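You operate a simulated robot arm through the tools that you are given. There is no shell and no other tool. Be economical: measure what you need, move in short steps, check, and stop when the job is done.

Carry out the task below with a simulated two-armed robot. There is one attempt and no reset: what you move stays moved.

JOB
Pick up the green sealed sample with one hand, pass it to the other hand and put it on the third shelf from the top of the blue rack. Set down upright: green sealed sample.

It is judged by the outcome, as a careful person would: the job done as asked, and still so three seconds after it is handed in. It fails if anything else is knocked over, pushed out of place, dropped, spilled or broken.

ROBOT AND FRAMES
Two 7-joint arms with two-finger parallel grippers on one trunk, on a base that drives. Base frame: it is fixed to the floor where the robot stands at the start and does not move with it; the origin is under the middle of the robot, x ahead of it, y to its left, z up. Lengths are in mm, angles in degrees, forces in N, time in s.
The left shoulder is at the start at [50, 165, 1130], the right one opposite. With the tool pointing down near the work surface each hand reaches from about 220 to 700 mm from the robot's upright axis, wherever it stands, measured 20 degrees to its own side. Places, roughly: green sealed sample (5x5x11 cm) [600, 200, 900]; third shelf of the blue rack [800, -4300, 900]. Payload 3.91 kg a hand.
The TCP of each hand is the grasp point between the finger pads, 30 mm short of the fingertips. In the tool frame z runs along the fingers and y along their closing line. The gripper opens to 110 mm. The fingers are 20 mm wide and 10 mm thick; the gripper's body (48 by 112 mm) begins 55 mm behind the TCP.
Orientation is that of the tool frame in the base frame, as a unit quaternion [x, y, z, w]. With the fingers straight down and closing along the base's y, the tool's x points along the base's -x, its y along +y and its z along -z.

CONTROLS
- The arms move only by the tool drive_tool. It takes "left_plan", "right_plan" or both (then of equal length, played together; a hand with none holds still); each is a list of rows, each a list of 3 entries, a list of its own where there are three numbers: the finger opening in mm, from 0 to 110, then the shift along the tool's x, y, z in mm, then the turn, a rotation vector about the tool's x, y, z in degrees. In form: [[fingers, [x, y, z], [rx, ry, rz]], ...]. A call has 1 to 20 rows; each row is the pose to reach, as a shift and turn from the pose commanded when the call began, along the tool's axes at that moment. Each row takes 0.2 s and may step no farther than 50 mm and 8.6 degrees from the row before; otherwise, or with a gripper value out of range, the whole call is refused. A pose out of reach is approached as far as the arm can. The call stops where the force on the tool passes 40 N (or 10 N more than at its start, if that is more) or the arm is blocked; 0.2 s more then pass. The fingers move at their own pace (about 45 mm/s each) and stop on an object; they squeeze with about 27 N. The grip force told is the motor's: it shows also when the fingers shut on nothing. Time passes only in rows, and 0.2 s behind the last, so rows that repeat a pose let the fingers close. It gives the time, the measured TCP pose, the force on the tool (base axes), the opening and the grip force at its end, in the units of the frame above (readings bear some noise), with the torque about the TCP (base axes, N m) and any sound that the robot's microphone picked up, and new pictures: "views" is both (left out), scene, wrist or none (wrist: the cameras of the hands that moved).
- Cameras (640 x 400 px; columns grow to the right, rows downward): "scene" is now at [114.8, 35.7, 1308.5]; the picture's right is [0.38, -0.92, 0.00], its down [-0.46, -0.19, -0.87] and it looks along [0.80, 0.33, -0.50] (base axes); focal length 285 px, centre (320, 200). "left" rides on the left gripper at [72, -17, -103] in its tool frame; the picture's right is [0.23, 0.97, 0.00], its down [-0.76, 0.18, -0.62] and it looks along [-0.61, 0.14, 0.78] (tool axes); focal length 222 px, centre (320, 200). "right" rides on the right gripper at [72, 17, -103] in its tool frame; the picture's right is [-0.23, 0.97, 0.00], its down [-0.76, -0.18, -0.62] and it looks along [-0.61, -0.14, 0.78] (tool axes); focal length 222 px, centre (320, 200). There is no depth. A picture from a camera that has moved, and an enlarged one, comes with that camera's place and axes in the base frame and with its lens.
- slide_trunk(by): slides the trunk up (or, below 0, down) by that many mm; the arms and the scene camera ride with it, the base frame stays. It gives what a move gives, with no picture.
- base_move(legs): drives the robot by 1 to 6 legs, each [ahead, left, turn to the left] in mm, mm and degrees, along the robot's own axes; the way and the turn of a leg run together, so that a leg with both is an arc; at most 1500 mm and 180 degrees a leg. The arms and the cameras ride along, it lands a little off, and it stops where it bumps. It gives what a move gives, and a new picture of the scene camera.
- pan_tilt(pan, tilt): turns the head with the scene camera to pan (to the left, within 80 degrees either way) and tilt (down, from -29 to 69), counted from straight ahead of the robot. It gives what a move gives, and a new picture of the scene camera.
- enlarge(camera, box): a new picture of the part [left, top, right, bottom] of that camera's present view, enlarged. It takes no simulated time.
- sign_off(): hands the job in; it is judged then, once.

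Go step by step. Nothing tells you exact positions but the pictures and the camera data: compare them with the known pose of the tool, close in by small moves and look again before you grip or let go. The budget is 120 turns and 260 pictures, counting those below and the enlarged ones. Unless the task says otherwise, let go and move clear before handing in, and close with one line.

The tools are called after ">>>" as a command line: name --argument value ..., lists and objects as JSON in quotes. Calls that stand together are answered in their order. drive_tool: Moves the arms, as the interface text tells. Its arguments: {"type":"object","properties":{"left_plan":{"type":"array","items":{"type":"array"}},"right_plan":{"type":"array","items":{"type":"array"}},"views":{"type":"string","enum":["both","scene","wrist","none"]}},"required":[]} The other tools are called the same way: slide_trunk (by) slides the trunk up or down; base_move (legs) drives the base; pan_tilt (pan, tilt) turns the head that bears the scene camera; enlarge (camera, box) takes an enlarged picture of a part of a camera's view; sign_off () hands the job in.

At the start:

```text
clock: 0.0
left_tool_pos: [403.8, 307.7, 1126.9]
left_ee_rot: [0.001, 1.0, 0.0, 0.0]
left_force: [0.8, 0.3, 0.6]
left_moment: [-0.02, 0.0, 0.01]
left_gripper_width: 110.0
left_grip_force: 0.0
right_tool_pos: [414.6, -39.5, 1055.0]
right_ee_rot: [0.0, 1.0, 0.0, 0.0]
right_force: [-0.7, 0.1, 0.2]
right_moment: [-0.02, -0.02, 0.01]
right_gripper_width: 110.0
right_grip_force: 0.1
trunk travel left (down, up): [-350.0, 153.0]
robot x, y, heading: [0.3, 2.4, -0.0]
head pan, tilt: [22.4, 30.1]
```

scene: 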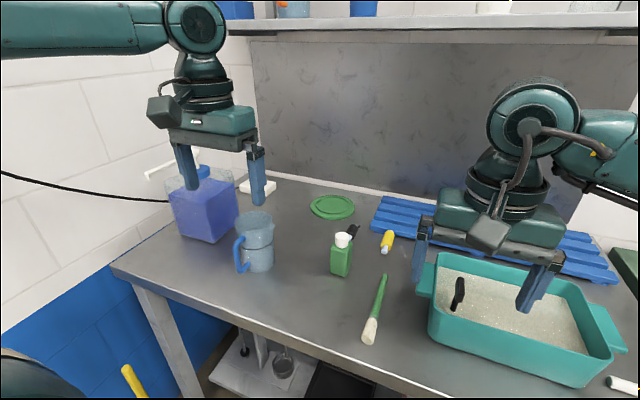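
right: 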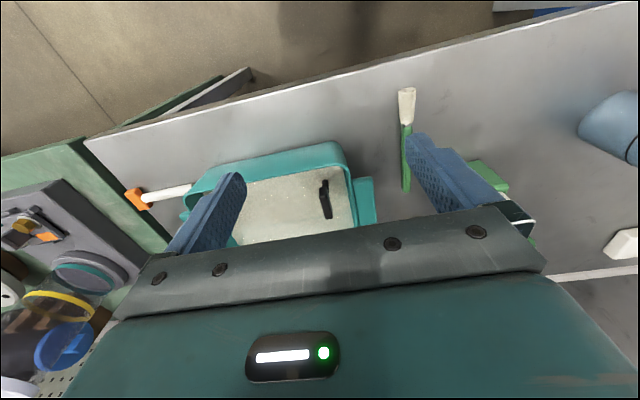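
left: 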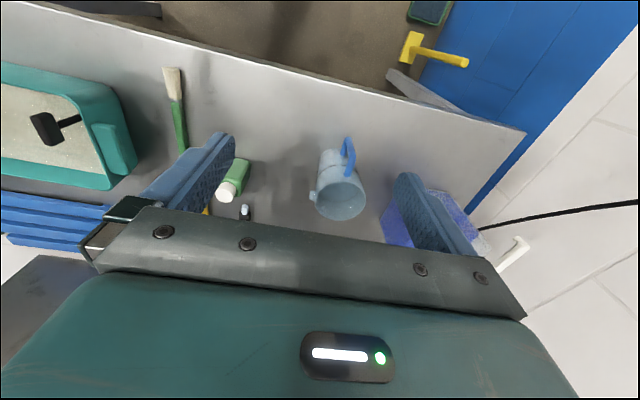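

The green bottle with a white cap stands around [600, 185], with a black item just behind it and a mug to its left. I'll look closer before moving.

>>> enlarge --camera "scene" --box '[220, 170, 460, 320]'

>>> enlarge --camera "left" --box '[140, 100, 400, 260]'

```text
2.67 times, centred on (340, 245) of scene
camera zoom: at [114.8, 35.7, 1308.5], right [0.38, -0.92, 0.0], down [-0.46, -0.19, -0.87], along [0.8, 0.33, -0.5], focal length 760 px, centre (267, 80)
```

zoom: 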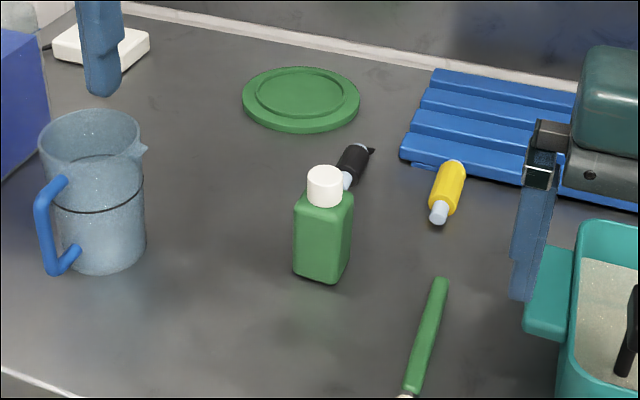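

```text
2.46 times, centred on (270, 180) of left
camera zoom: at [330.9, 291.2, 1231.5], right [-0.23, 0.97, 0.0], down [0.76, 0.18, 0.62], along [0.61, 0.14, -0.78], focal length 547 px, centre (443, 249)
```

zoom: 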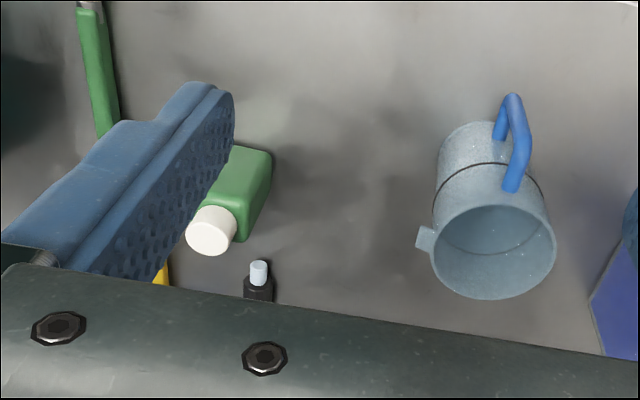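

The bottle is roughly at [604, 186], aligned with the base axes. I'll bring the left hand above it, tool down, and then check.

>>> drive_tool --left_plan '[[110, [-33, -20, 15], [0, 0, 0]], [110, [-67, -40, 30], [0, 0, 0]], [110, [-100, -61, 45], [0, 0, 0]], [110, [-133, -81, 60], [0, 0, 0]], [110, [-167, -101, 80], [0, 0, 0]], [110, [-190, -115, 100], [0, 0, 0]], [110, [-198, -121, 117], [0, 0, 0]], [110, [-198, -121, 117], [0, 0, 0]]]'

>>> pan_tilt --pan 10 --tilt 38

```text
clock: 1.8
left_tool_pos: [551.1, 219.6, 1019.8]
left_ee_rot: [0.0, 1.0, 0.0, 0.0]
left_force: [-1.1, -0.3, 0.8]
left_moment: [-0.03, 0.02, 0.01]
left_gripper_width: 109.8
left_grip_force: 0.0
left hand out of reach, approached as far as the arm can: row 5, 6, 7, 8
right_tool_pos: [414.8, -39.1, 1054.9]
right_ee_rot: [0.0, 1.0, 0.001, 0.0]
right_force: [-0.6, -0.6, -0.7]
right_moment: [0.01, 0.03, 0.0]
right_gripper_width: 109.8
right_grip_force: 0.1
trunk travel left (down, up): [-350.0, 153.0]
robot x, y, heading: [0.7, -2.2, 0.1]
head pan, tilt: [22.4, 30.1]
camera scene: at [114.9, 35.7, 1308.4], right [0.38, -0.92, 0.0], down [-0.46, -0.19, -0.87], along [0.8, 0.33, -0.5], focal length 285 px, centre (320, 200)
camera left: at [478.7, 203.3, 1124.0], right [-0.23, 0.97, 0.0], down [0.76, 0.18, 0.62], along [0.61, 0.14, -0.78], focal length 222 px, centre (320, 200)
```

scene: 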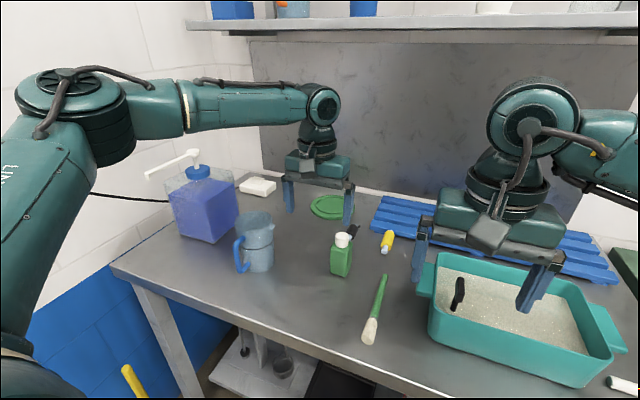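
left: 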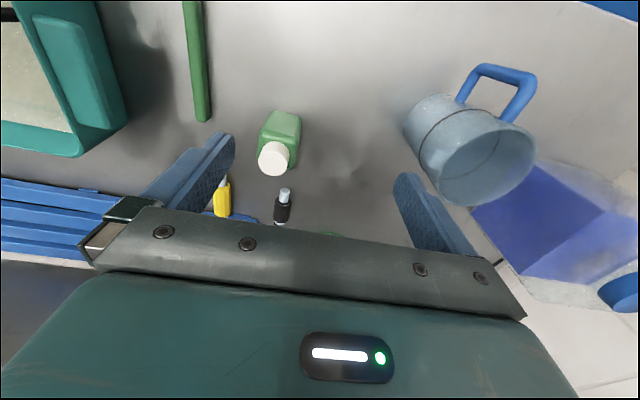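

```text
clock: 2.5
left_tool_pos: [551.5, 221.3, 1020.5]
left_ee_rot: [0.0, 1.0, 0.0, 0.001]
left_force: [-1.3, 0.5, 0.1]
left_moment: [-0.02, -0.02, -0.04]
left_gripper_width: 110.1
left_grip_force: 0.1
right_tool_pos: [413.4, -39.2, 1056.4]
right_ee_rot: [0.0, 1.0, 0.0, 0.0]
right_force: [0.3, 0.8, 1.0]
right_moment: [-0.01, 0.04, -0.01]
right_gripper_width: 110.1
right_grip_force: 0.1
trunk travel left (down, up): [-350.0, 153.0]
robot x, y, heading: [-1.9, 1.4, -0.1]
head pan, tilt: [10.0, 38.0]
camera scene: at [116.2, 16.4, 1296.2], right [0.17, -0.98, 0.0], down [-0.61, -0.11, -0.79], along [0.78, 0.14, -0.62], focal length 285 px, centre (320, 200)
```

scene: 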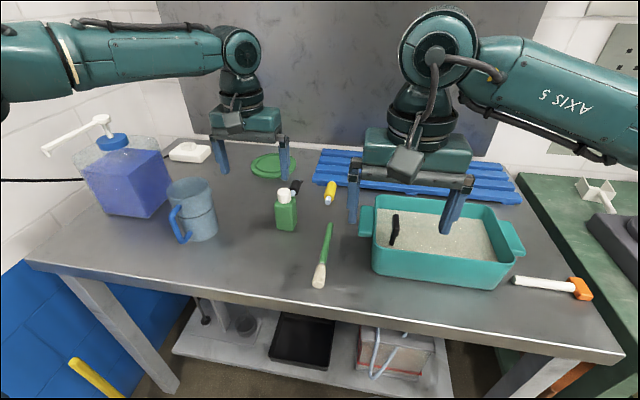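

The hand was out of reach at that height, but it should reach farther lower down. I'll drop it in front of the bottle first and then slide forward straddling it.

>>> drive_tool --left_plan '[[110, [15, -15, 10], [0, 0, 0]], [110, [30, -34, 20], [0, 0, 0]], [110, [30, -34, 20], [0, 0, 0]]]' --views "wrist"

>>> enlarge --camera "scene" --box '[180, 130, 380, 255]'

```text
clock: 3.3
left_tool_pos: [521.4, 186.7, 1000.8]
left_ee_rot: [0.001, 1.0, 0.0, 0.0]
left_force: [-0.1, -0.1, -0.4]
left_moment: [-0.04, 0.0, -0.01]
left_gripper_width: 110.3
left_grip_force: 0.1
right_tool_pos: [414.8, -37.8, 1055.5]
right_ee_rot: [0.0, 1.0, 0.0, 0.0]
right_force: [-1.1, 0.2, -0.8]
right_moment: [0.0, -0.03, -0.02]
right_gripper_width: 110.1
right_grip_force: 0.1
trunk travel left (down, up): [-350.0, 153.0]
robot x, y, heading: [-2.8, 2.2, -0.0]
head pan, tilt: [10.0, 38.0]
camera left: at [449.2, 169.5, 1104.5], right [-0.23, 0.97, 0.0], down [0.76, 0.18, 0.62], along [0.61, 0.14, -0.78], focal length 222 px, centre (320, 200)
```

left: 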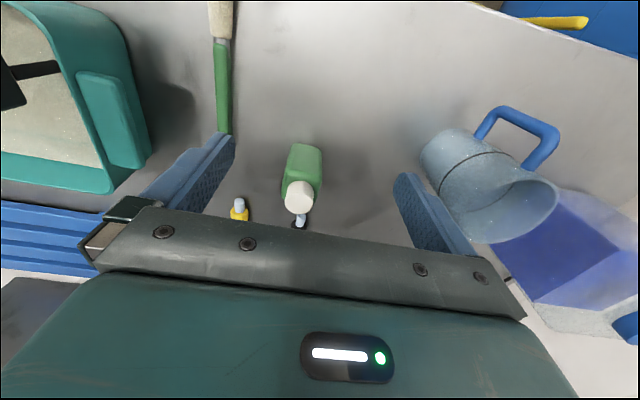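

```text
3.20 times, centred on (280, 192) of scene
camera zoom: at [116.2, 16.3, 1296.2], right [0.17, -0.98, 0.0], down [-0.61, -0.11, -0.79], along [0.78, 0.14, -0.62], focal length 911 px, centre (448, 224)
```

zoom: 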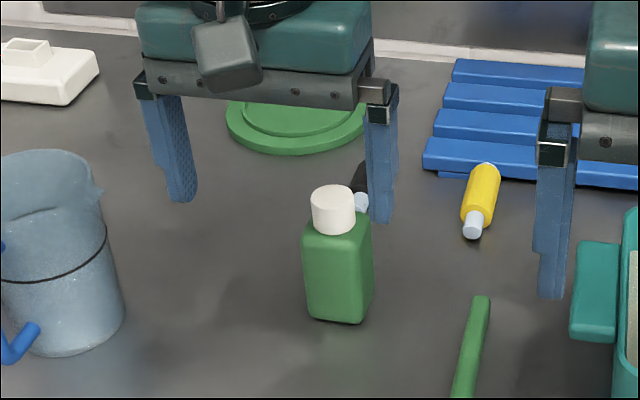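

The bottle centre is near [597, 183]. I'll drop to about z 908 just in front of it, keeping the fingers straddling.

>>> drive_tool --left_plan '[[110, [0, -3, 45], [0, 0, 0]], [110, [0, -4, 91], [0, 0, 0]], [110, [0, -4, 91], [0, 0, 0]]]' --views "both"

```text
clock: 4.1
left_tool_pos: [504.9, 199.5, 918.4]
left_ee_rot: [0.0, 1.0, -0.001, 0.001]
left_force: [-0.8, 0.4, -0.2]
left_moment: [0.05, 0.0, 0.02]
left_gripper_width: 110.0
left_grip_force: 0.1
left hand out of reach, approached as far as the arm can: row 1, 2, 3
right_tool_pos: [415.7, -38.6, 1055.9]
right_ee_rot: [0.0, 1.0, 0.0, 0.0]
right_force: [-0.8, -0.1, 0.4]
right_moment: [0.01, -0.01, 0.0]
right_gripper_width: 110.1
right_grip_force: 0.0
trunk travel left (down, up): [-350.0, 153.0]
robot x, y, heading: [-0.2, -4.0, -0.0]
head pan, tilt: [10.0, 38.0]
camera scene: at [116.2, 16.2, 1296.2], right [0.17, -0.98, 0.0], down [-0.61, -0.11, -0.79], along [0.78, 0.14, -0.62], focal length 285 px, centre (320, 200)
camera left: at [431.5, 181.6, 1022.9], right [-0.23, 0.97, 0.0], down [0.76, 0.18, 0.62], along [0.61, 0.14, -0.78], focal length 222 px, centre (320, 200)
```

scene: 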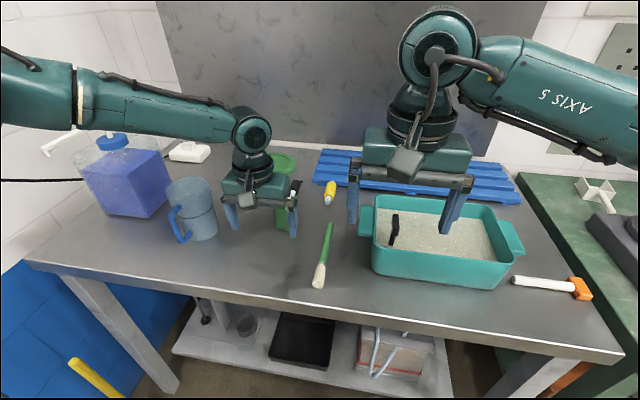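
left: 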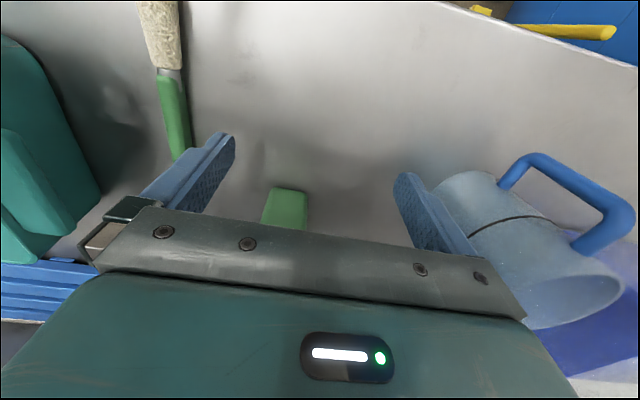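

The arm stopped short, probably on a local joint limit. I'll back off, approach along another way and see what it permits.

>>> drive_tool --left_plan '[[110, [40, 0, 0], [0, 0, 0]], [110, [60, 20, 0], [0, 0, 0]], [110, [40, 5, 8], [0, 0, 0]], [110, [0, -10, 8], [0, 0, 0]], [110, [-40, -15, 8], [0, 0, 0]], [110, [-50, -15, 8], [0, 0, 0]], [110, [-50, -15, 8], [0, 0, 0]]]' --views "none"

```text
clock: 5.7
left_tool_pos: [520.2, 210.9, 926.8]
left_ee_rot: [0.0, 1.0, 0.0, 0.001]
left_force: [-0.2, -1.1, 0.0]
left_moment: [0.01, 0.01, 0.03]
left_gripper_width: 109.9
left_grip_force: 0.0
left hand out of reach, approached as far as the arm can: row 4, 5, 6, 7
right_tool_pos: [415.0, -38.3, 1055.5]
right_ee_rot: [0.0, 1.0, 0.0, 0.0]
right_force: [-0.5, -0.5, -0.5]
right_moment: [-0.02, 0.02, 0.0]
right_gripper_width: 110.2
right_grip_force: 0.0
trunk travel left (down, up): [-350.0, 153.0]
robot x, y, heading: [3.9, 2.0, -0.0]
head pan, tilt: [10.0, 38.0]
```

Reach grows farther to the left, so shifting the robot a bit right and ahead should help. I'll look down to check base clearance to the table.

>>> pan_tilt --pan 0 --tilt 69

```text
clock: 6.7
left_tool_pos: [519.8, 210.3, 927.5]
left_ee_rot: [0.0, 1.0, 0.001, 0.001]
left_force: [-0.5, 0.7, 0.6]
left_moment: [0.01, 0.03, 0.0]
left_gripper_width: 110.1
left_grip_force: 0.0
right_tool_pos: [414.3, -39.9, 1055.1]
right_ee_rot: [0.0, 1.0, 0.0, 0.0]
right_force: [0.5, 0.7, 0.3]
right_moment: [0.02, 0.03, -0.02]
right_gripper_width: 110.0
right_grip_force: 0.1
trunk travel left (down, up): [-350.0, 153.0]
robot x, y, heading: [0.2, -0.1, -0.2]
head pan, tilt: [0.0, 68.8]
camera scene: at [87.2, 1.3, 1257.1], right [0.0, -1.0, 0.0], down [-0.93, 0.0, -0.36], along [0.36, 0.0, -0.93], focal length 285 px, centre (320, 200)
```

scene: 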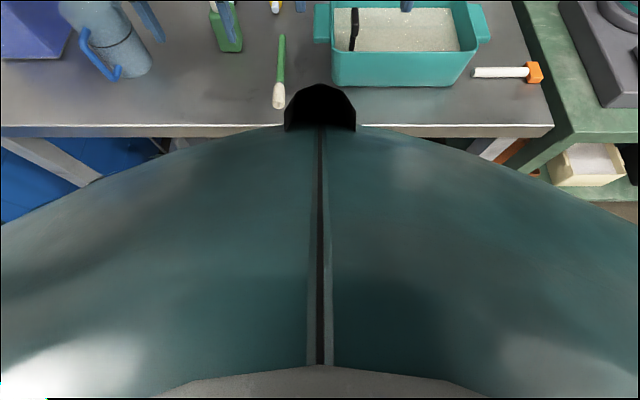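

The base position is uncertain but the table edge is about 400 mm from the axis. I'll pull the left hand back a little, then shift the robot 80 mm right and 30 mm ahead.

>>> drive_tool --left_plan '[[110, [40, 10, -20], [0, 0, 0]], [110, [70, 40, -40], [0, 0, 0]], [110, [70, 60, -60], [0, 0, 0]]]' --views "none"

>>> base_move --legs '[[0, -80, 0], [30, 0, 0]]'

>>> pan_tilt --pan 20 --tilt 38

```text
clock: 7.5
left_tool_pos: [447.6, 272.1, 986.5]
left_ee_rot: [0.0, 1.0, 0.0, 0.0]
left_force: [0.3, 0.8, 0.6]
left_moment: [0.03, -0.01, 0.02]
left_gripper_width: 109.9
left_grip_force: 0.1
right_tool_pos: [414.8, -39.9, 1056.1]
right_ee_rot: [0.001, 1.0, 0.0, 0.0]
right_force: [0.0, -0.6, -1.1]
right_moment: [-0.01, -0.01, 0.0]
right_gripper_width: 109.9
right_grip_force: 0.1
trunk travel left (down, up): [-350.0, 153.0]
robot x, y, heading: [0.2, -2.5, 0.1]
head pan, tilt: [0.0, 68.8]
```

```text
clock: 9.0
left_tool_pos: [479.6, 189.7, 985.4]
left_ee_rot: [0.0, 1.0, 0.0, 0.0]
left_force: [0.6, 0.1, -0.1]
left_moment: [-0.01, 0.04, -0.04]
left_gripper_width: 110.0
left_grip_force: 0.0
right_tool_pos: [446.6, -118.9, 1056.3]
right_ee_rot: [0.0, 1.0, 0.001, 0.001]
right_force: [0.4, 0.0, -0.8]
right_moment: [-0.02, 0.04, -0.01]
right_gripper_width: 110.0
right_grip_force: 0.0
trunk travel left (down, up): [-350.0, 153.0]
robot x, y, heading: [29.5, -80.8, 0.1]
head pan, tilt: [0.0, 68.8]
camera scene: at [117.8, -79.0, 1257.0], right [0.0, -1.0, 0.0], down [-0.93, 0.0, -0.36], along [0.36, 0.0, -0.93], focal length 285 px, centre (320, 200)
```

scene: 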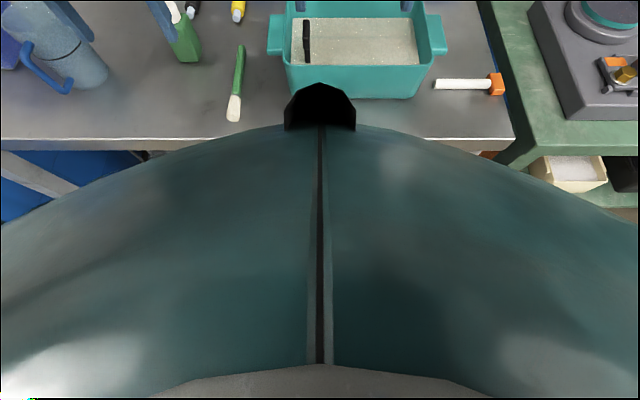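

```text
clock: 9.9
left_tool_pos: [479.0, 190.1, 986.0]
left_ee_rot: [0.0, 1.0, 0.001, 0.0]
left_force: [1.0, -0.8, -1.0]
left_moment: [-0.02, 0.01, 0.04]
left_gripper_width: 110.1
left_grip_force: 0.0
right_tool_pos: [444.6, -117.3, 1055.8]
right_ee_rot: [0.0, 1.0, 0.001, 0.0]
right_force: [0.0, -0.2, 0.5]
right_moment: [0.04, -0.01, -0.02]
right_gripper_width: 109.8
right_grip_force: 0.1
trunk travel left (down, up): [-350.0, 153.0]
robot x, y, heading: [29.8, -78.5, -0.0]
head pan, tilt: [20.0, 38.0]
camera scene: at [142.0, -49.3, 1296.1], right [0.34, -0.94, 0.0], down [-0.58, -0.21, -0.79], along [0.74, 0.27, -0.62], focal length 285 px, centre (320, 200)
```

scene: 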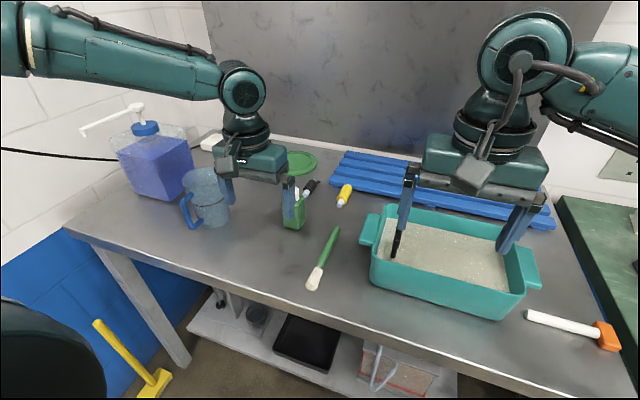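

Base moved fine. I'll lower the left hand in front of the bottle and check.

>>> drive_tool --left_plan '[[110, [-10, -3, 40], [0, 0, 0]], [110, [-25, -6, 76], [0, 0, 0]], [110, [-60, -6, 77], [0, 0, 0]], [110, [-60, -6, 77], [0, 0, 0]]]'

```text
clock: 10.9
left_tool_pos: [537.3, 184.1, 910.5]
left_ee_rot: [0.0, 1.0, 0.0, 0.0]
left_force: [0.5, 0.4, -0.3]
left_moment: [0.0, 0.01, 0.02]
left_gripper_width: 110.1
left_grip_force: 0.1
right_tool_pos: [444.6, -118.2, 1055.6]
right_ee_rot: [0.0, 1.0, 0.0, 0.0]
right_force: [0.0, -0.3, 0.6]
right_moment: [0.01, -0.05, 0.01]
right_gripper_width: 109.7
right_grip_force: 0.1
trunk travel left (down, up): [-350.0, 153.0]
robot x, y, heading: [31.0, -82.4, 0.1]
head pan, tilt: [20.0, 38.0]
camera scene: at [141.8, -49.2, 1296.2], right [0.34, -0.94, 0.0], down [-0.58, -0.21, -0.79], along [0.74, 0.27, -0.62], focal length 285 px, centre (320, 200)
camera left: at [465.8, 167.1, 1014.7], right [-0.23, 0.97, 0.0], down [0.76, 0.18, 0.62], along [0.61, 0.14, -0.78], focal length 222 px, centre (320, 200)
```

scene: 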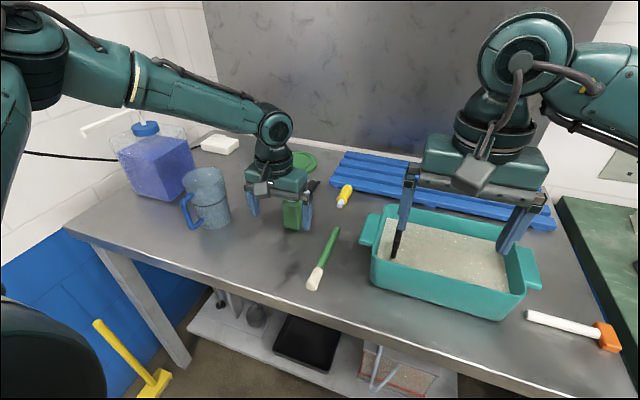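
left: 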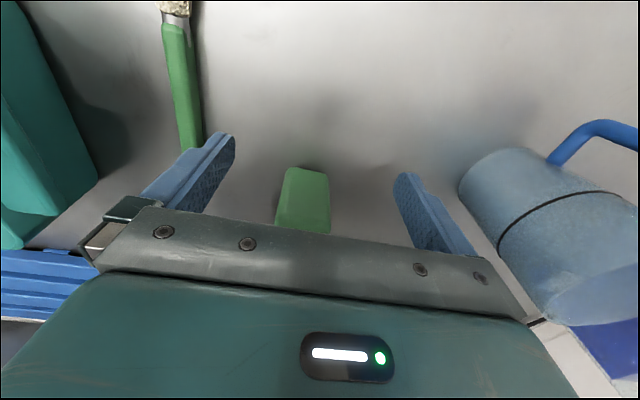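

The bottle sits between the fingers laterally. I'll slide forward 64 mm and check before closing.

>>> drive_tool --left_plan '[[110, [-35, 1, 1], [0, 0, 0]], [110, [-64, 1, 2], [0, 0, 0]], [110, [-64, 1, 2], [0, 0, 0]]]'

>>> enlarge --camera "scene" --box '[220, 130, 380, 250]'

```text
clock: 11.8
left_tool_pos: [583.5, 194.2, 915.8]
left_ee_rot: [0.0, 1.0, -0.001, 0.001]
left_force: [-0.4, -0.1, 0.1]
left_moment: [-0.02, 0.03, 0.03]
left_gripper_width: 110.2
left_grip_force: 0.0
left hand out of reach, approached as far as the arm can: row 2, 3
right_tool_pos: [444.9, -119.4, 1055.0]
right_ee_rot: [-0.001, 1.0, 0.0, 0.0]
right_force: [-0.7, -0.3, 0.0]
right_moment: [0.02, 0.0, 0.01]
right_gripper_width: 109.7
right_grip_force: 0.1
trunk travel left (down, up): [-350.0, 153.0]
robot x, y, heading: [33.9, -81.0, 0.2]
head pan, tilt: [20.0, 38.0]
camera scene: at [142.1, -49.3, 1296.2], right [0.34, -0.94, 0.0], down [-0.58, -0.21, -0.79], along [0.74, 0.27, -0.62], focal length 285 px, centre (320, 200)
camera left: at [510.2, 177.4, 1020.7], right [-0.23, 0.97, 0.0], down [0.76, 0.18, 0.62], along [0.61, 0.14, -0.78], focal length 222 px, centre (320, 200)
```

scene: 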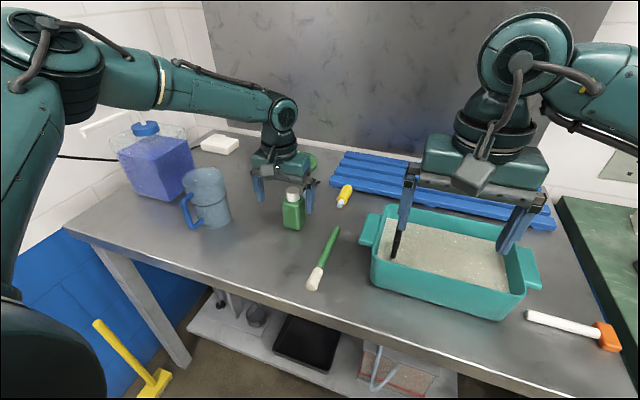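
left: 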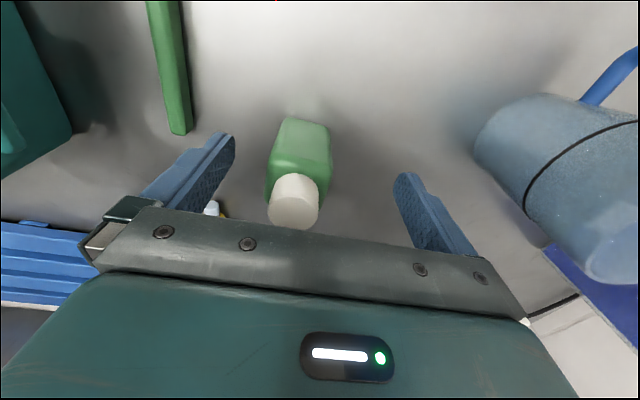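

```text
3.33 times, centred on (300, 190) of scene
camera zoom: at [142.1, -49.3, 1296.2], right [0.34, -0.94, 0.0], down [-0.58, -0.21, -0.79], along [0.74, 0.27, -0.62], focal length 949 px, centre (387, 233)
```

zoom: 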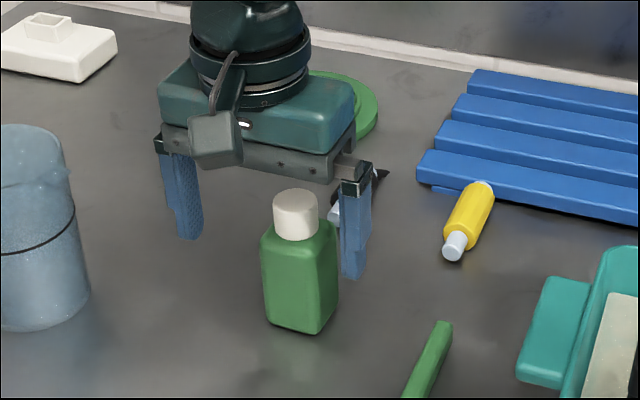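

By both cameras the bottle is at about [591, 179], while the hand is at [583, 194]. A small base shift will centre the hand.

>>> base_move --legs '[[8, -15, 0]]'

>>> enlarge --camera "left" --box '[160, 80, 480, 280]'

```text
clock: 12.5
left_tool_pos: [591.0, 178.9, 916.4]
left_ee_rot: [-0.001, 1.0, 0.0, 0.0]
left_force: [0.0, -0.4, -0.3]
left_moment: [0.03, -0.01, -0.01]
left_gripper_width: 110.0
left_grip_force: 0.1
right_tool_pos: [453.0, -133.1, 1055.5]
right_ee_rot: [0.001, 1.0, -0.001, 0.0]
right_force: [0.2, -0.6, -0.2]
right_moment: [0.05, 0.0, -0.01]
right_gripper_width: 109.9
right_grip_force: 0.1
trunk travel left (down, up): [-350.0, 153.0]
robot x, y, heading: [41.7, -92.3, -0.1]
head pan, tilt: [20.0, 38.0]
camera scene: at [150.4, -64.9, 1296.2], right [0.34, -0.94, 0.0], down [-0.58, -0.21, -0.79], along [0.74, 0.27, -0.62], focal length 285 px, centre (320, 200)
```

scene: 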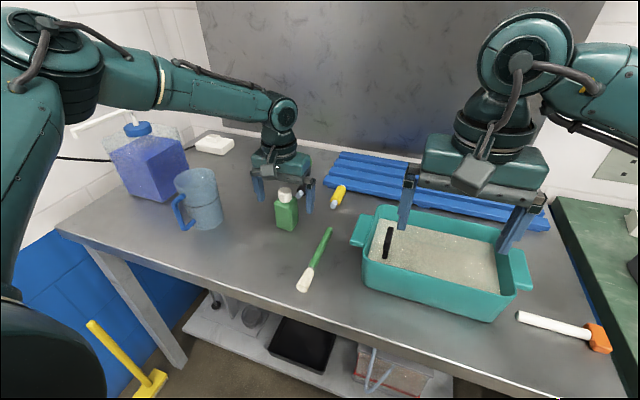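

```text
2.00 times, centred on (320, 180) of left
camera zoom: at [518.2, 162.1, 1020.7], right [-0.23, 0.97, 0.0], down [0.76, 0.18, 0.62], along [0.61, 0.14, -0.78], focal length 444 px, centre (320, 240)
```

zoom: 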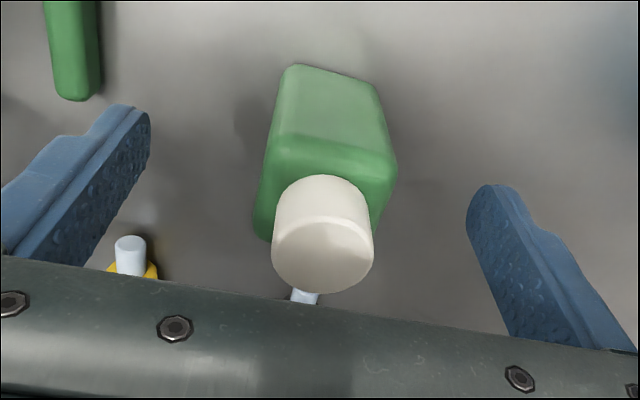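

Centred and aligned. I'll drop 8 mm and close the fingers.

>>> drive_tool --left_plan '[[110, [0, 0, 7], [0, 0, 0]], [40, [0, 0, 7], [0, 0, 0]], [30, [0, 0, 7], [0, 0, 0]], [30, [0, 0, 7], [0, 0, 0]], [30, [0, 0, 7], [0, 0, 0]], [30, [0, 0, 7], [0, 0, 0]], [30, [0, 0, 7], [0, 0, 0]]]'

```text
clock: 14.1
left_tool_pos: [589.5, 180.8, 909.8]
left_ee_rot: [-0.001, 1.0, -0.002, 0.001]
left_force: [-0.5, 0.0, 0.8]
left_moment: [0.06, 0.02, 0.02]
left_gripper_width: 43.8
left_grip_force: 27.4
right_tool_pos: [452.7, -133.8, 1055.3]
right_ee_rot: [0.0, 1.0, 0.0, 0.0]
right_force: [-0.3, 1.1, -1.0]
right_moment: [0.01, 0.01, -0.02]
right_gripper_width: 110.2
right_grip_force: 0.2
trunk travel left (down, up): [-350.0, 153.0]
robot x, y, heading: [37.6, -94.7, -0.1]
head pan, tilt: [20.0, 38.0]
camera scene: at [149.9, -64.2, 1296.2], right [0.34, -0.94, 0.0], down [-0.58, -0.21, -0.79], along [0.74, 0.27, -0.62], focal length 285 px, centre (320, 200)
camera left: at [515.7, 163.6, 1014.9], right [-0.23, 0.97, 0.0], down [0.76, 0.18, 0.62], along [0.61, 0.14, -0.78], focal length 222 px, centre (320, 200)
```

scene: 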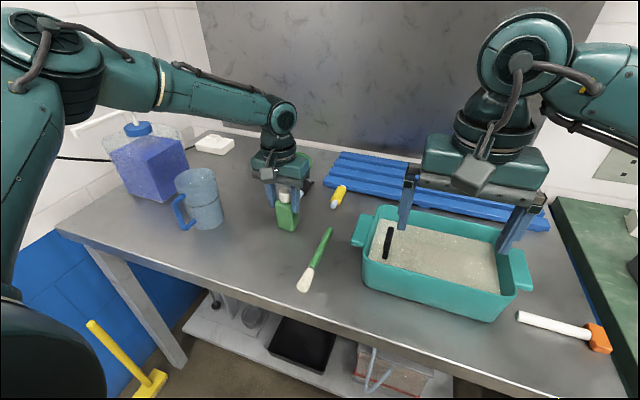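
left: 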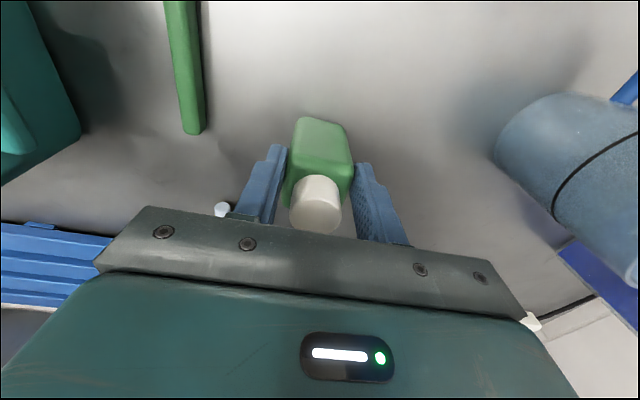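

Gripped at 44 mm with firm force. I'll lift straight up, then draw back.

>>> drive_tool --left_plan '[[30, [0, 0, -30], [0, 0, 0]], [30, [10, 0, -70], [0, 0, 0]], [30, [40, 0, -105], [0, 0, 0]], [30, [70, 0, -140], [0, 0, 0]], [30, [70, 0, -140], [0, 0, 0]]]'

```text
clock: 15.3
left_tool_pos: [520.8, 181.6, 1047.9]
left_ee_rot: [-0.001, 1.0, -0.001, 0.0]
left_force: [0.3, -0.7, -2.2]
left_moment: [-0.01, 0.02, -0.01]
left_gripper_width: 43.7
left_grip_force: 27.5
right_tool_pos: [453.7, -133.1, 1055.1]
right_ee_rot: [0.0, 1.0, 0.0, 0.001]
right_force: [-1.1, -0.5, -0.1]
right_moment: [0.02, 0.03, 0.03]
right_gripper_width: 109.9
right_grip_force: 0.0
trunk travel left (down, up): [-350.0, 153.0]
robot x, y, heading: [39.1, -95.9, -0.1]
head pan, tilt: [20.0, 38.0]
camera scene: at [150.4, -64.1, 1296.1], right [0.34, -0.94, 0.0], down [-0.58, -0.21, -0.79], along [0.74, 0.27, -0.62], focal length 285 px, centre (320, 200)
camera left: at [447.6, 163.4, 1153.5], right [-0.23, 0.97, 0.0], down [0.76, 0.18, 0.62], along [0.61, 0.14, -0.78], focal length 222 px, centre (320, 200)
```

scene: 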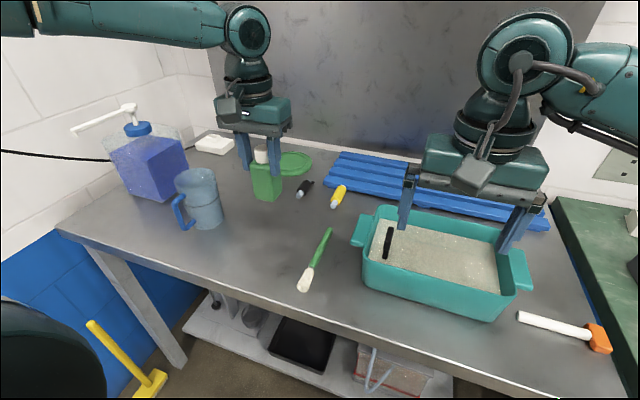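
left: 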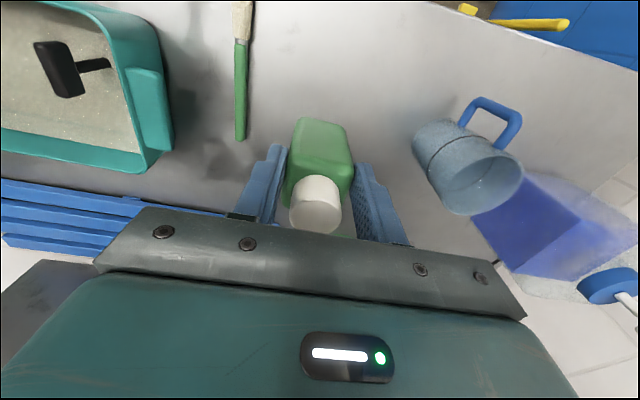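

The bottle is held upright. Before choosing the handover posture, I'll look toward the rack on the right.

>>> pan_tilt --pan -75 --tilt 5

>>> enlarge --camera "scene" --box '[220, 120, 420, 245]'

```text
clock: 17.0
left_tool_pos: [520.7, 179.5, 1050.2]
left_ee_rot: [0.0, 1.0, -0.001, 0.001]
left_force: [-0.6, 0.0, -2.2]
left_moment: [-0.03, 0.05, -0.02]
left_gripper_width: 43.4
left_grip_force: 27.1
right_tool_pos: [453.3, -133.7, 1055.9]
right_ee_rot: [0.001, 1.0, -0.001, 0.0]
right_force: [-0.6, 0.0, -0.5]
right_moment: [-0.03, 0.03, 0.02]
right_gripper_width: 110.1
right_grip_force: 0.0
trunk travel left (down, up): [-350.0, 153.0]
robot x, y, heading: [33.8, -93.6, 0.1]
head pan, tilt: [-75.0, 5.0]
camera scene: at [92.9, -182.4, 1348.9], right [-0.97, -0.26, 0.0], down [-0.02, 0.08, -1.0], along [0.26, -0.96, -0.09], focal length 285 px, centre (320, 200)
```

scene: 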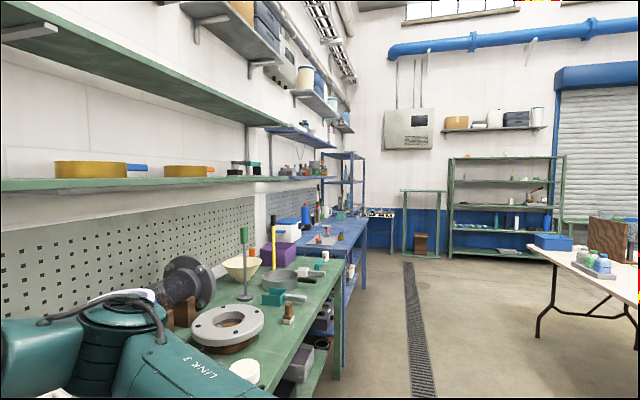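

```text
3.20 times, centred on (320, 182) of scene
camera zoom: at [92.9, -182.4, 1348.9], right [-0.97, -0.26, 0.0], down [-0.02, 0.08, -1.0], along [0.26, -0.96, -0.09], focal length 911 px, centre (320, 256)
```

zoom: 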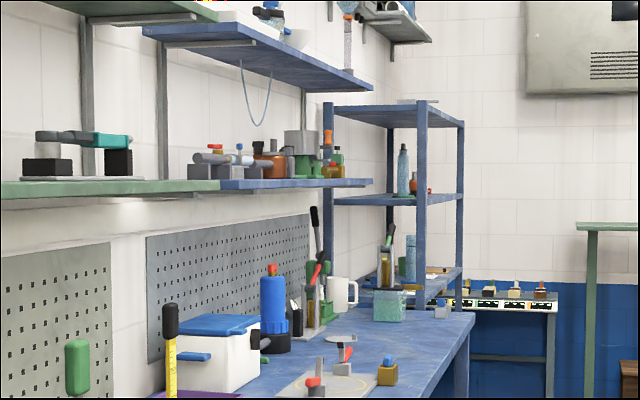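

The blue rack stands at the far end, with shelves some 300+ mm apart, so a horizontal placing hand is best. I'll pitch the right hand level (fingers forward) to receive the bottle.

>>> drive_tool --right_plan '[[110, [-5, 0, 0], [0, -8.2, 0]], [110, [-10, 0, 0], [0, -16.4, 0]], [110, [-15, 0, 0], [0, -24.6, 0]], [110, [-20, 0, 0], [0, -32.8, 0]], [110, [-25, 0, 0], [0, -41, 0]], [110, [-30, 0, 0], [0, -49.2, 0]], [110, [-35, 0, 0], [0, -57.4, 0]], [110, [-40, 0, 0], [0, -65.6, 0]], [110, [-45, 0, 0], [0, -73.8, 0]], [110, [-50, 0, 0], [0, -82, 0]], [110, [-50, 0, 0], [0, -90, 0]], [110, [-50, 0, 0], [0, -90, 0]]]' --views "none"

>>> pan_tilt --pan 5 --tilt 32

```text
clock: 19.6
left_tool_pos: [521.5, 179.6, 1049.8]
left_ee_rot: [0.0, 1.0, 0.0, 0.001]
left_force: [-0.6, 0.5, -1.4]
left_moment: [0.0, 0.05, 0.0]
left_gripper_width: 43.5
left_grip_force: 27.1
right_tool_pos: [502.4, -133.6, 1055.1]
right_ee_rot: [0.0, 0.706, 0.001, 0.709]
right_force: [-0.4, -0.1, 0.1]
right_moment: [-0.02, 0.02, 0.02]
right_gripper_width: 110.0
right_grip_force: 0.1
trunk travel left (down, up): [-350.0, 153.0]
robot x, y, heading: [34.6, -91.7, -0.2]
head pan, tilt: [-75.0, 5.0]
```

```text
clock: 21.2
left_tool_pos: [519.3, 179.6, 1049.5]
left_ee_rot: [-0.002, 1.0, 0.001, 0.001]
left_force: [0.5, 0.1, -1.2]
left_moment: [0.0, 0.01, -0.04]
left_gripper_width: 43.7
left_grip_force: 27.0
right_tool_pos: [501.7, -134.3, 1054.9]
right_ee_rot: [0.0, 0.707, 0.0, 0.707]
right_force: [-0.6, -1.2, -0.8]
right_moment: [0.01, -0.02, -0.03]
right_gripper_width: 110.1
right_grip_force: 0.1
trunk travel left (down, up): [-350.0, 153.0]
robot x, y, heading: [35.7, -93.6, -0.1]
head pan, tilt: [5.0, 32.0]
camera scene: at [158.3, -85.9, 1305.4], right [0.09, -1.0, 0.0], down [-0.53, -0.05, -0.85], along [0.84, 0.07, -0.53], focal length 285 px, centre (320, 200)
```

scene: 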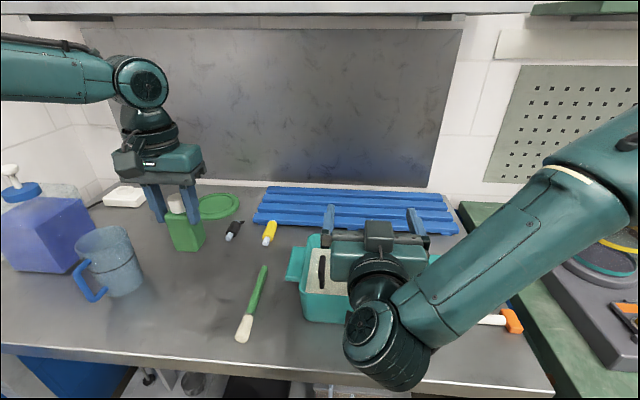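

The right hand is level but its camera is on the underside. I'll try rolling it 180° so the camera is above.

>>> drive_tool --right_plan '[[110, [0, 0, 0], [0, 0, 8.5]], [110, [0, 0, 0], [0, 0, 17]], [110, [0, 0, 0], [0, 0, 25.5]], [110, [0, 0, 0], [0, 0, 34]], [110, [0, 0, 0], [0, 0, 42.5]], [110, [0, 0, 0], [0, 0, 51]], [110, [0, 0, 0], [0, 0, 59.5]], [110, [0, 0, 0], [0, 0, 68]], [110, [0, 0, 0], [0, 0, 76.5]], [110, [0, 0, 0], [0, 0, 85]], [110, [0, 0, 0], [0, 0, 93.5]], [110, [0, 0, 0], [0, 0, 102]], [110, [0, 0, 0], [0, 0, 110.5]], [110, [0, 0, 0], [0, 0, 119]], [110, [0, 0, 0], [0, 0, 127.5]], [110, [0, 0, 0], [0, 0, 136]], [110, [0, 0, 0], [0, 0, 144.5]], [110, [0, 0, 0], [0, 0, 153]], [110, [0, 0, 0], [0, 0, 161.5]], [110, [0, 0, 0], [0, 0, 170]]]' --views "scene"

```text
clock: 25.4
left_tool_pos: [521.0, 180.2, 1049.2]
left_ee_rot: [0.0, 1.0, 0.0, 0.001]
left_force: [0.2, -0.3, -2.0]
left_moment: [0.0, 0.02, -0.02]
left_gripper_width: 43.7
left_grip_force: 26.4
right_tool_pos: [502.5, -134.5, 1055.2]
right_ee_rot: [0.704, 0.062, 0.705, 0.061]
right_force: [-0.2, 0.8, 0.5]
right_moment: [0.03, -0.01, 0.0]
right_gripper_width: 110.1
right_grip_force: 0.0
trunk travel left (down, up): [-350.0, 153.0]
robot x, y, heading: [39.4, -96.0, 0.1]
head pan, tilt: [5.0, 32.0]
camera scene: at [158.2, -85.8, 1305.4], right [0.09, -1.0, 0.0], down [-0.53, -0.05, -0.85], along [0.84, 0.07, -0.53], focal length 285 px, centre (320, 200)
```

scene: 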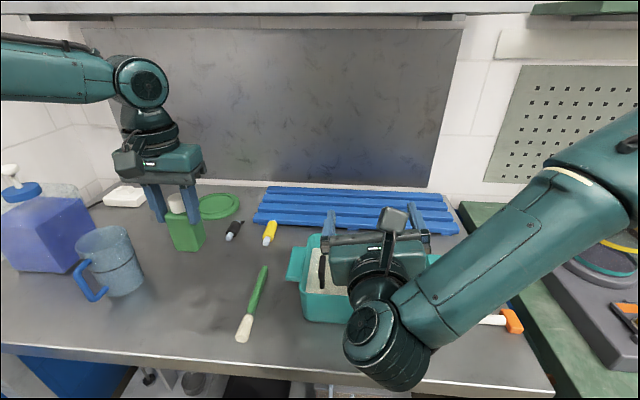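

Roll works. I'll finish the last 10°, and bring the left hand with the bottle toward the middle.

>>> drive_tool --left_plan '[[30, [0, -40, 0], [0, 0, 0]], [30, [0, -80, 0], [0, 0, 0]], [30, [0, -90, 0], [0, 0, 0]]]' --right_plan '[[110, [0, 0, 0], [0, 0, 5]], [110, [0, 0, 0], [0, 0, 10]], [110, [0, 0, 0], [0, 0, 10]]]' --views "scene"

```text
clock: 26.2
left_tool_pos: [521.8, 89.2, 1048.7]
left_ee_rot: [-0.001, 1.0, -0.001, 0.001]
left_force: [0.4, -0.6, -1.2]
left_moment: [0.01, 0.02, 0.0]
left_gripper_width: 43.5
left_grip_force: 27.5
right_tool_pos: [502.8, -132.5, 1055.9]
right_ee_rot: [0.707, -0.001, 0.707, 0.0]
right_force: [0.1, -0.3, 0.6]
right_moment: [-0.01, 0.0, 0.01]
right_gripper_width: 110.1
right_grip_force: 0.1
trunk travel left (down, up): [-350.0, 153.0]
robot x, y, heading: [39.5, -97.0, -0.0]
head pan, tilt: [5.0, 32.0]
camera scene: at [158.1, -86.0, 1305.4], right [0.09, -1.0, 0.0], down [-0.53, -0.05, -0.85], along [0.84, 0.07, -0.53], focal length 285 px, centre (320, 200)
```

scene: 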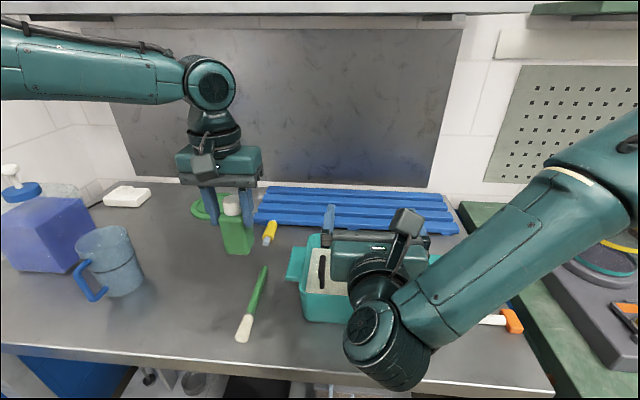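

Both poses are fine. Now the left goes to about [530, 40, 1090], and the right backs to a pre-grasp pose behind the bottle's lower body.

>>> drive_tool --left_plan '[[30, [-4, -25, -20], [0, 0, 0]], [30, [-8, -49, -41], [0, 0, 0]], [30, [-8, -49, -41], [0, 0, 0]], [30, [-8, -49, -41], [0, 0, 0]], [30, [-8, -49, -41], [0, 0, 0]], [30, [-8, -49, -41], [0, 0, 0]]]' --right_plan '[[110, [-5, 0, -40], [0, 0, 0]], [110, [-10, 0, -80], [0, 0, 0]], [110, [-15, -45, -80], [0, 0, 0]], [110, [-20, -90, -80], [0, 0, 0]], [110, [-21, -135, -75], [0, 0, 0]], [110, [-21, -172, -70], [0, 0, 0]]]'

```text
clock: 27.6
left_tool_pos: [520.3, 53.0, 1086.4]
left_ee_rot: [0.0, 1.0, -0.001, 0.002]
left_force: [-0.5, 0.7, -1.4]
left_moment: [0.0, 0.01, 0.03]
left_gripper_width: 43.4
left_grip_force: 27.0
left hand out of reach, approached as far as the arm can: row 2, 3, 4, 5, 6
right_tool_pos: [432.9, 39.5, 1036.0]
right_ee_rot: [0.708, 0.001, 0.707, -0.001]
right_force: [0.6, 0.2, -0.2]
right_moment: [0.02, 0.05, 0.01]
right_gripper_width: 110.0
right_grip_force: 0.1
trunk travel left (down, up): [-350.0, 153.0]
robot x, y, heading: [38.2, -94.9, 0.2]
head pan, tilt: [5.0, 32.0]
camera scene: at [158.7, -85.9, 1305.3], right [0.09, -1.0, 0.0], down [-0.53, -0.05, -0.85], along [0.84, 0.07, -0.53], focal length 285 px, centre (320, 200)
camera right: at [330.5, 21.3, 1106.5], right [0.0, -0.97, -0.23], down [-0.62, 0.18, -0.76], along [0.78, 0.14, -0.61], focal length 222 px, centre (320, 200)
camera left: at [447.2, 36.0, 1191.5], right [-0.23, 0.97, 0.0], down [0.76, 0.18, 0.62], along [0.61, 0.14, -0.78], focal length 222 px, centre (320, 200)
```

scene: 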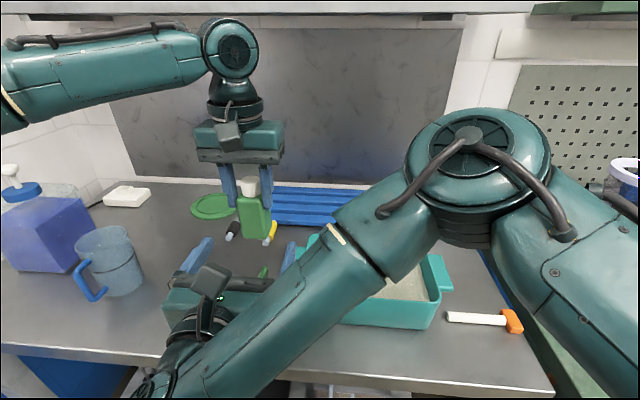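
right: 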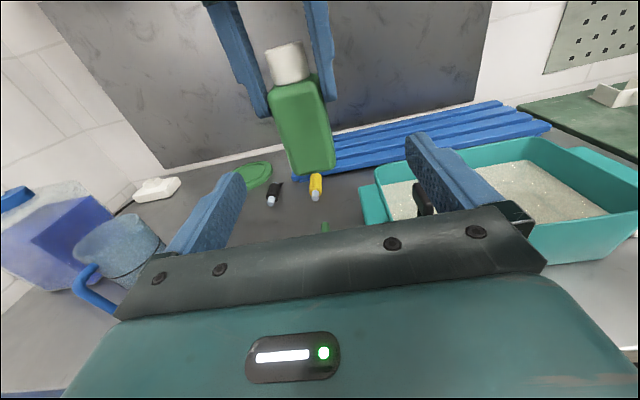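
left: 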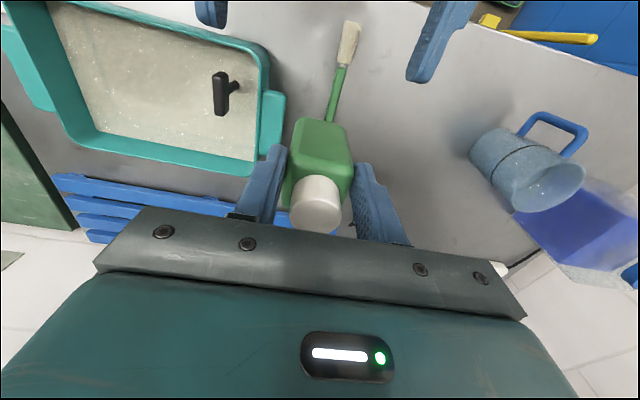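

The bottle hangs at about [523, 53] with its bottom near z 998. The right hand aligns in y and moves forward around the lower body.

>>> drive_tool --right_plan '[[110, [-3, -13, 0], [0, 0, 0]], [110, [-3, -13, 40], [0, 0, 0]], [110, [-3, -13, 70], [0, 0, 0]], [110, [-3, -13, 88], [0, 0, 0]], [110, [-3, -13, 88], [0, 0, 0]]]'

>>> enlarge --camera "right" --box '[160, 0, 480, 200]'

```text
clock: 28.8
left_tool_pos: [519.4, 52.4, 1086.6]
left_ee_rot: [0.0, 1.0, -0.001, 0.001]
left_force: [-0.2, 1.0, -1.9]
left_moment: [-0.01, 0.04, -0.02]
left_gripper_width: 43.5
left_grip_force: 26.7
right_tool_pos: [520.7, 52.3, 1032.6]
right_ee_rot: [0.707, 0.0, 0.707, 0.0]
right_force: [0.0, -0.4, -0.2]
right_moment: [-0.02, 0.02, 0.05]
right_gripper_width: 110.1
right_grip_force: 0.1
right hand out of reach, approached as far as the arm can: row 1
trunk travel left (down, up): [-350.0, 153.0]
robot x, y, heading: [41.0, -97.4, -0.1]
head pan, tilt: [5.0, 32.0]
camera scene: at [158.2, -85.8, 1305.4], right [0.09, -1.0, 0.0], down [-0.53, -0.05, -0.85], along [0.84, 0.07, -0.53], focal length 285 px, centre (320, 200)
camera right: at [418.2, 34.2, 1103.7], right [0.0, -0.97, -0.23], down [-0.62, 0.18, -0.76], along [0.78, 0.14, -0.61], focal length 222 px, centre (320, 200)
```

scene: 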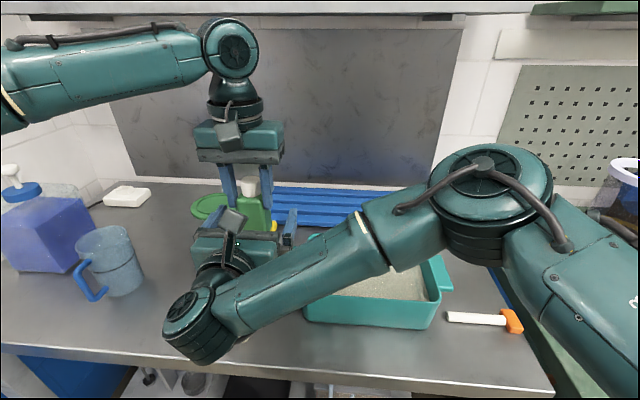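
right: 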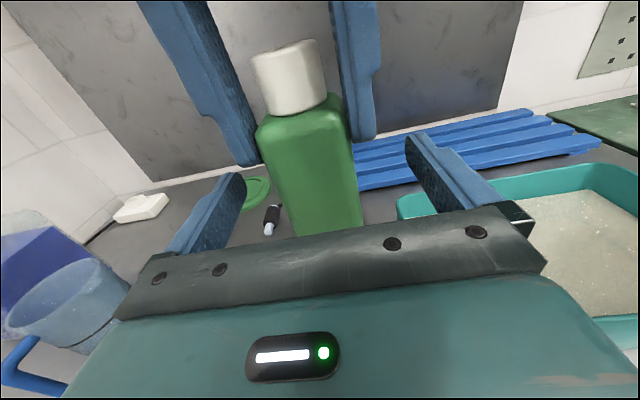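

```text
2.00 times, centred on (320, 100) of right
camera zoom: at [418.2, 34.2, 1103.7], right [0.0, -0.97, -0.23], down [-0.62, 0.18, -0.76], along [0.78, 0.14, -0.61], focal length 444 px, centre (320, 400)
```

zoom: 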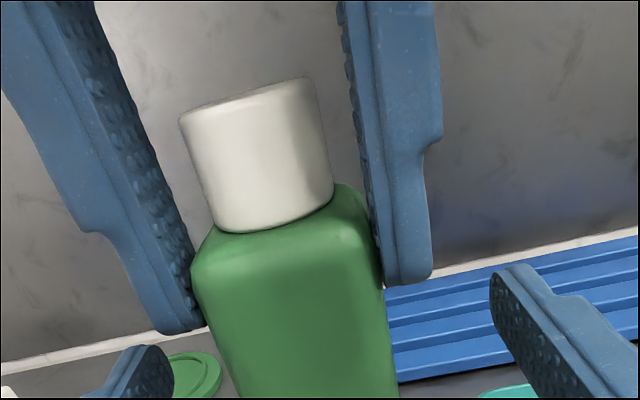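

The right fingers straddle the lower body, below the left fingertips. Closing the right hand.

>>> drive_tool --right_plan '[[60, [0, 0, 0], [0, 0, 0]], [40, [0, 0, 0], [0, 0, 0]], [30, [0, 0, 0], [0, 0, 0]], [30, [0, 0, 0], [0, 0, 0]], [30, [0, 0, 0], [0, 0, 0]], [30, [0, 0, 0], [0, 0, 0]], [30, [0, 0, 0], [0, 0, 0]]]'

```text
clock: 30.4
left_tool_pos: [518.8, 53.2, 1087.2]
left_ee_rot: [0.0, 1.0, 0.0, 0.001]
left_force: [-2.0, -4.4, -1.1]
left_moment: [-0.17, 0.06, 0.06]
left_gripper_width: 43.5
left_grip_force: 27.2
right_tool_pos: [520.6, 52.3, 1032.6]
right_ee_rot: [0.707, 0.001, 0.707, -0.001]
right_force: [0.4, 4.4, 0.0]
right_moment: [-0.09, 0.0, -0.02]
right_gripper_width: 43.9
right_grip_force: 27.2
trunk travel left (down, up): [-350.0, 153.0]
robot x, y, heading: [38.4, -94.0, 0.1]
head pan, tilt: [5.0, 32.0]
camera scene: at [158.2, -85.9, 1305.4], right [0.09, -1.0, 0.0], down [-0.53, -0.05, -0.85], along [0.84, 0.07, -0.53], focal length 285 px, centre (320, 200)
camera right: at [417.8, 34.4, 1103.7], right [0.0, -0.97, -0.23], down [-0.62, 0.18, -0.76], along [0.78, 0.14, -0.61], focal length 222 px, centre (320, 200)
```

scene: 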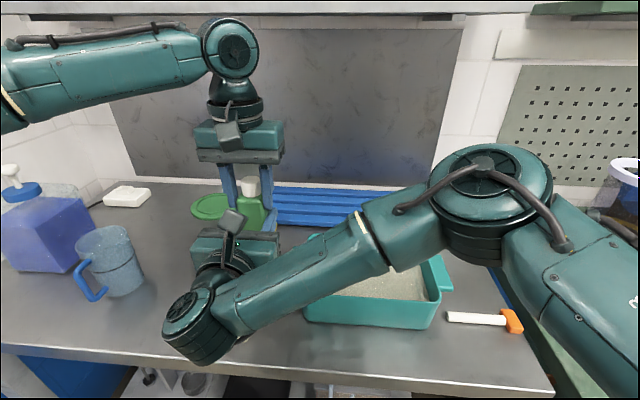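
right: 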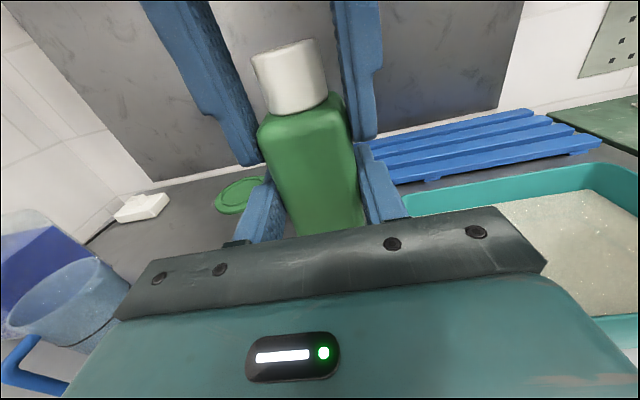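

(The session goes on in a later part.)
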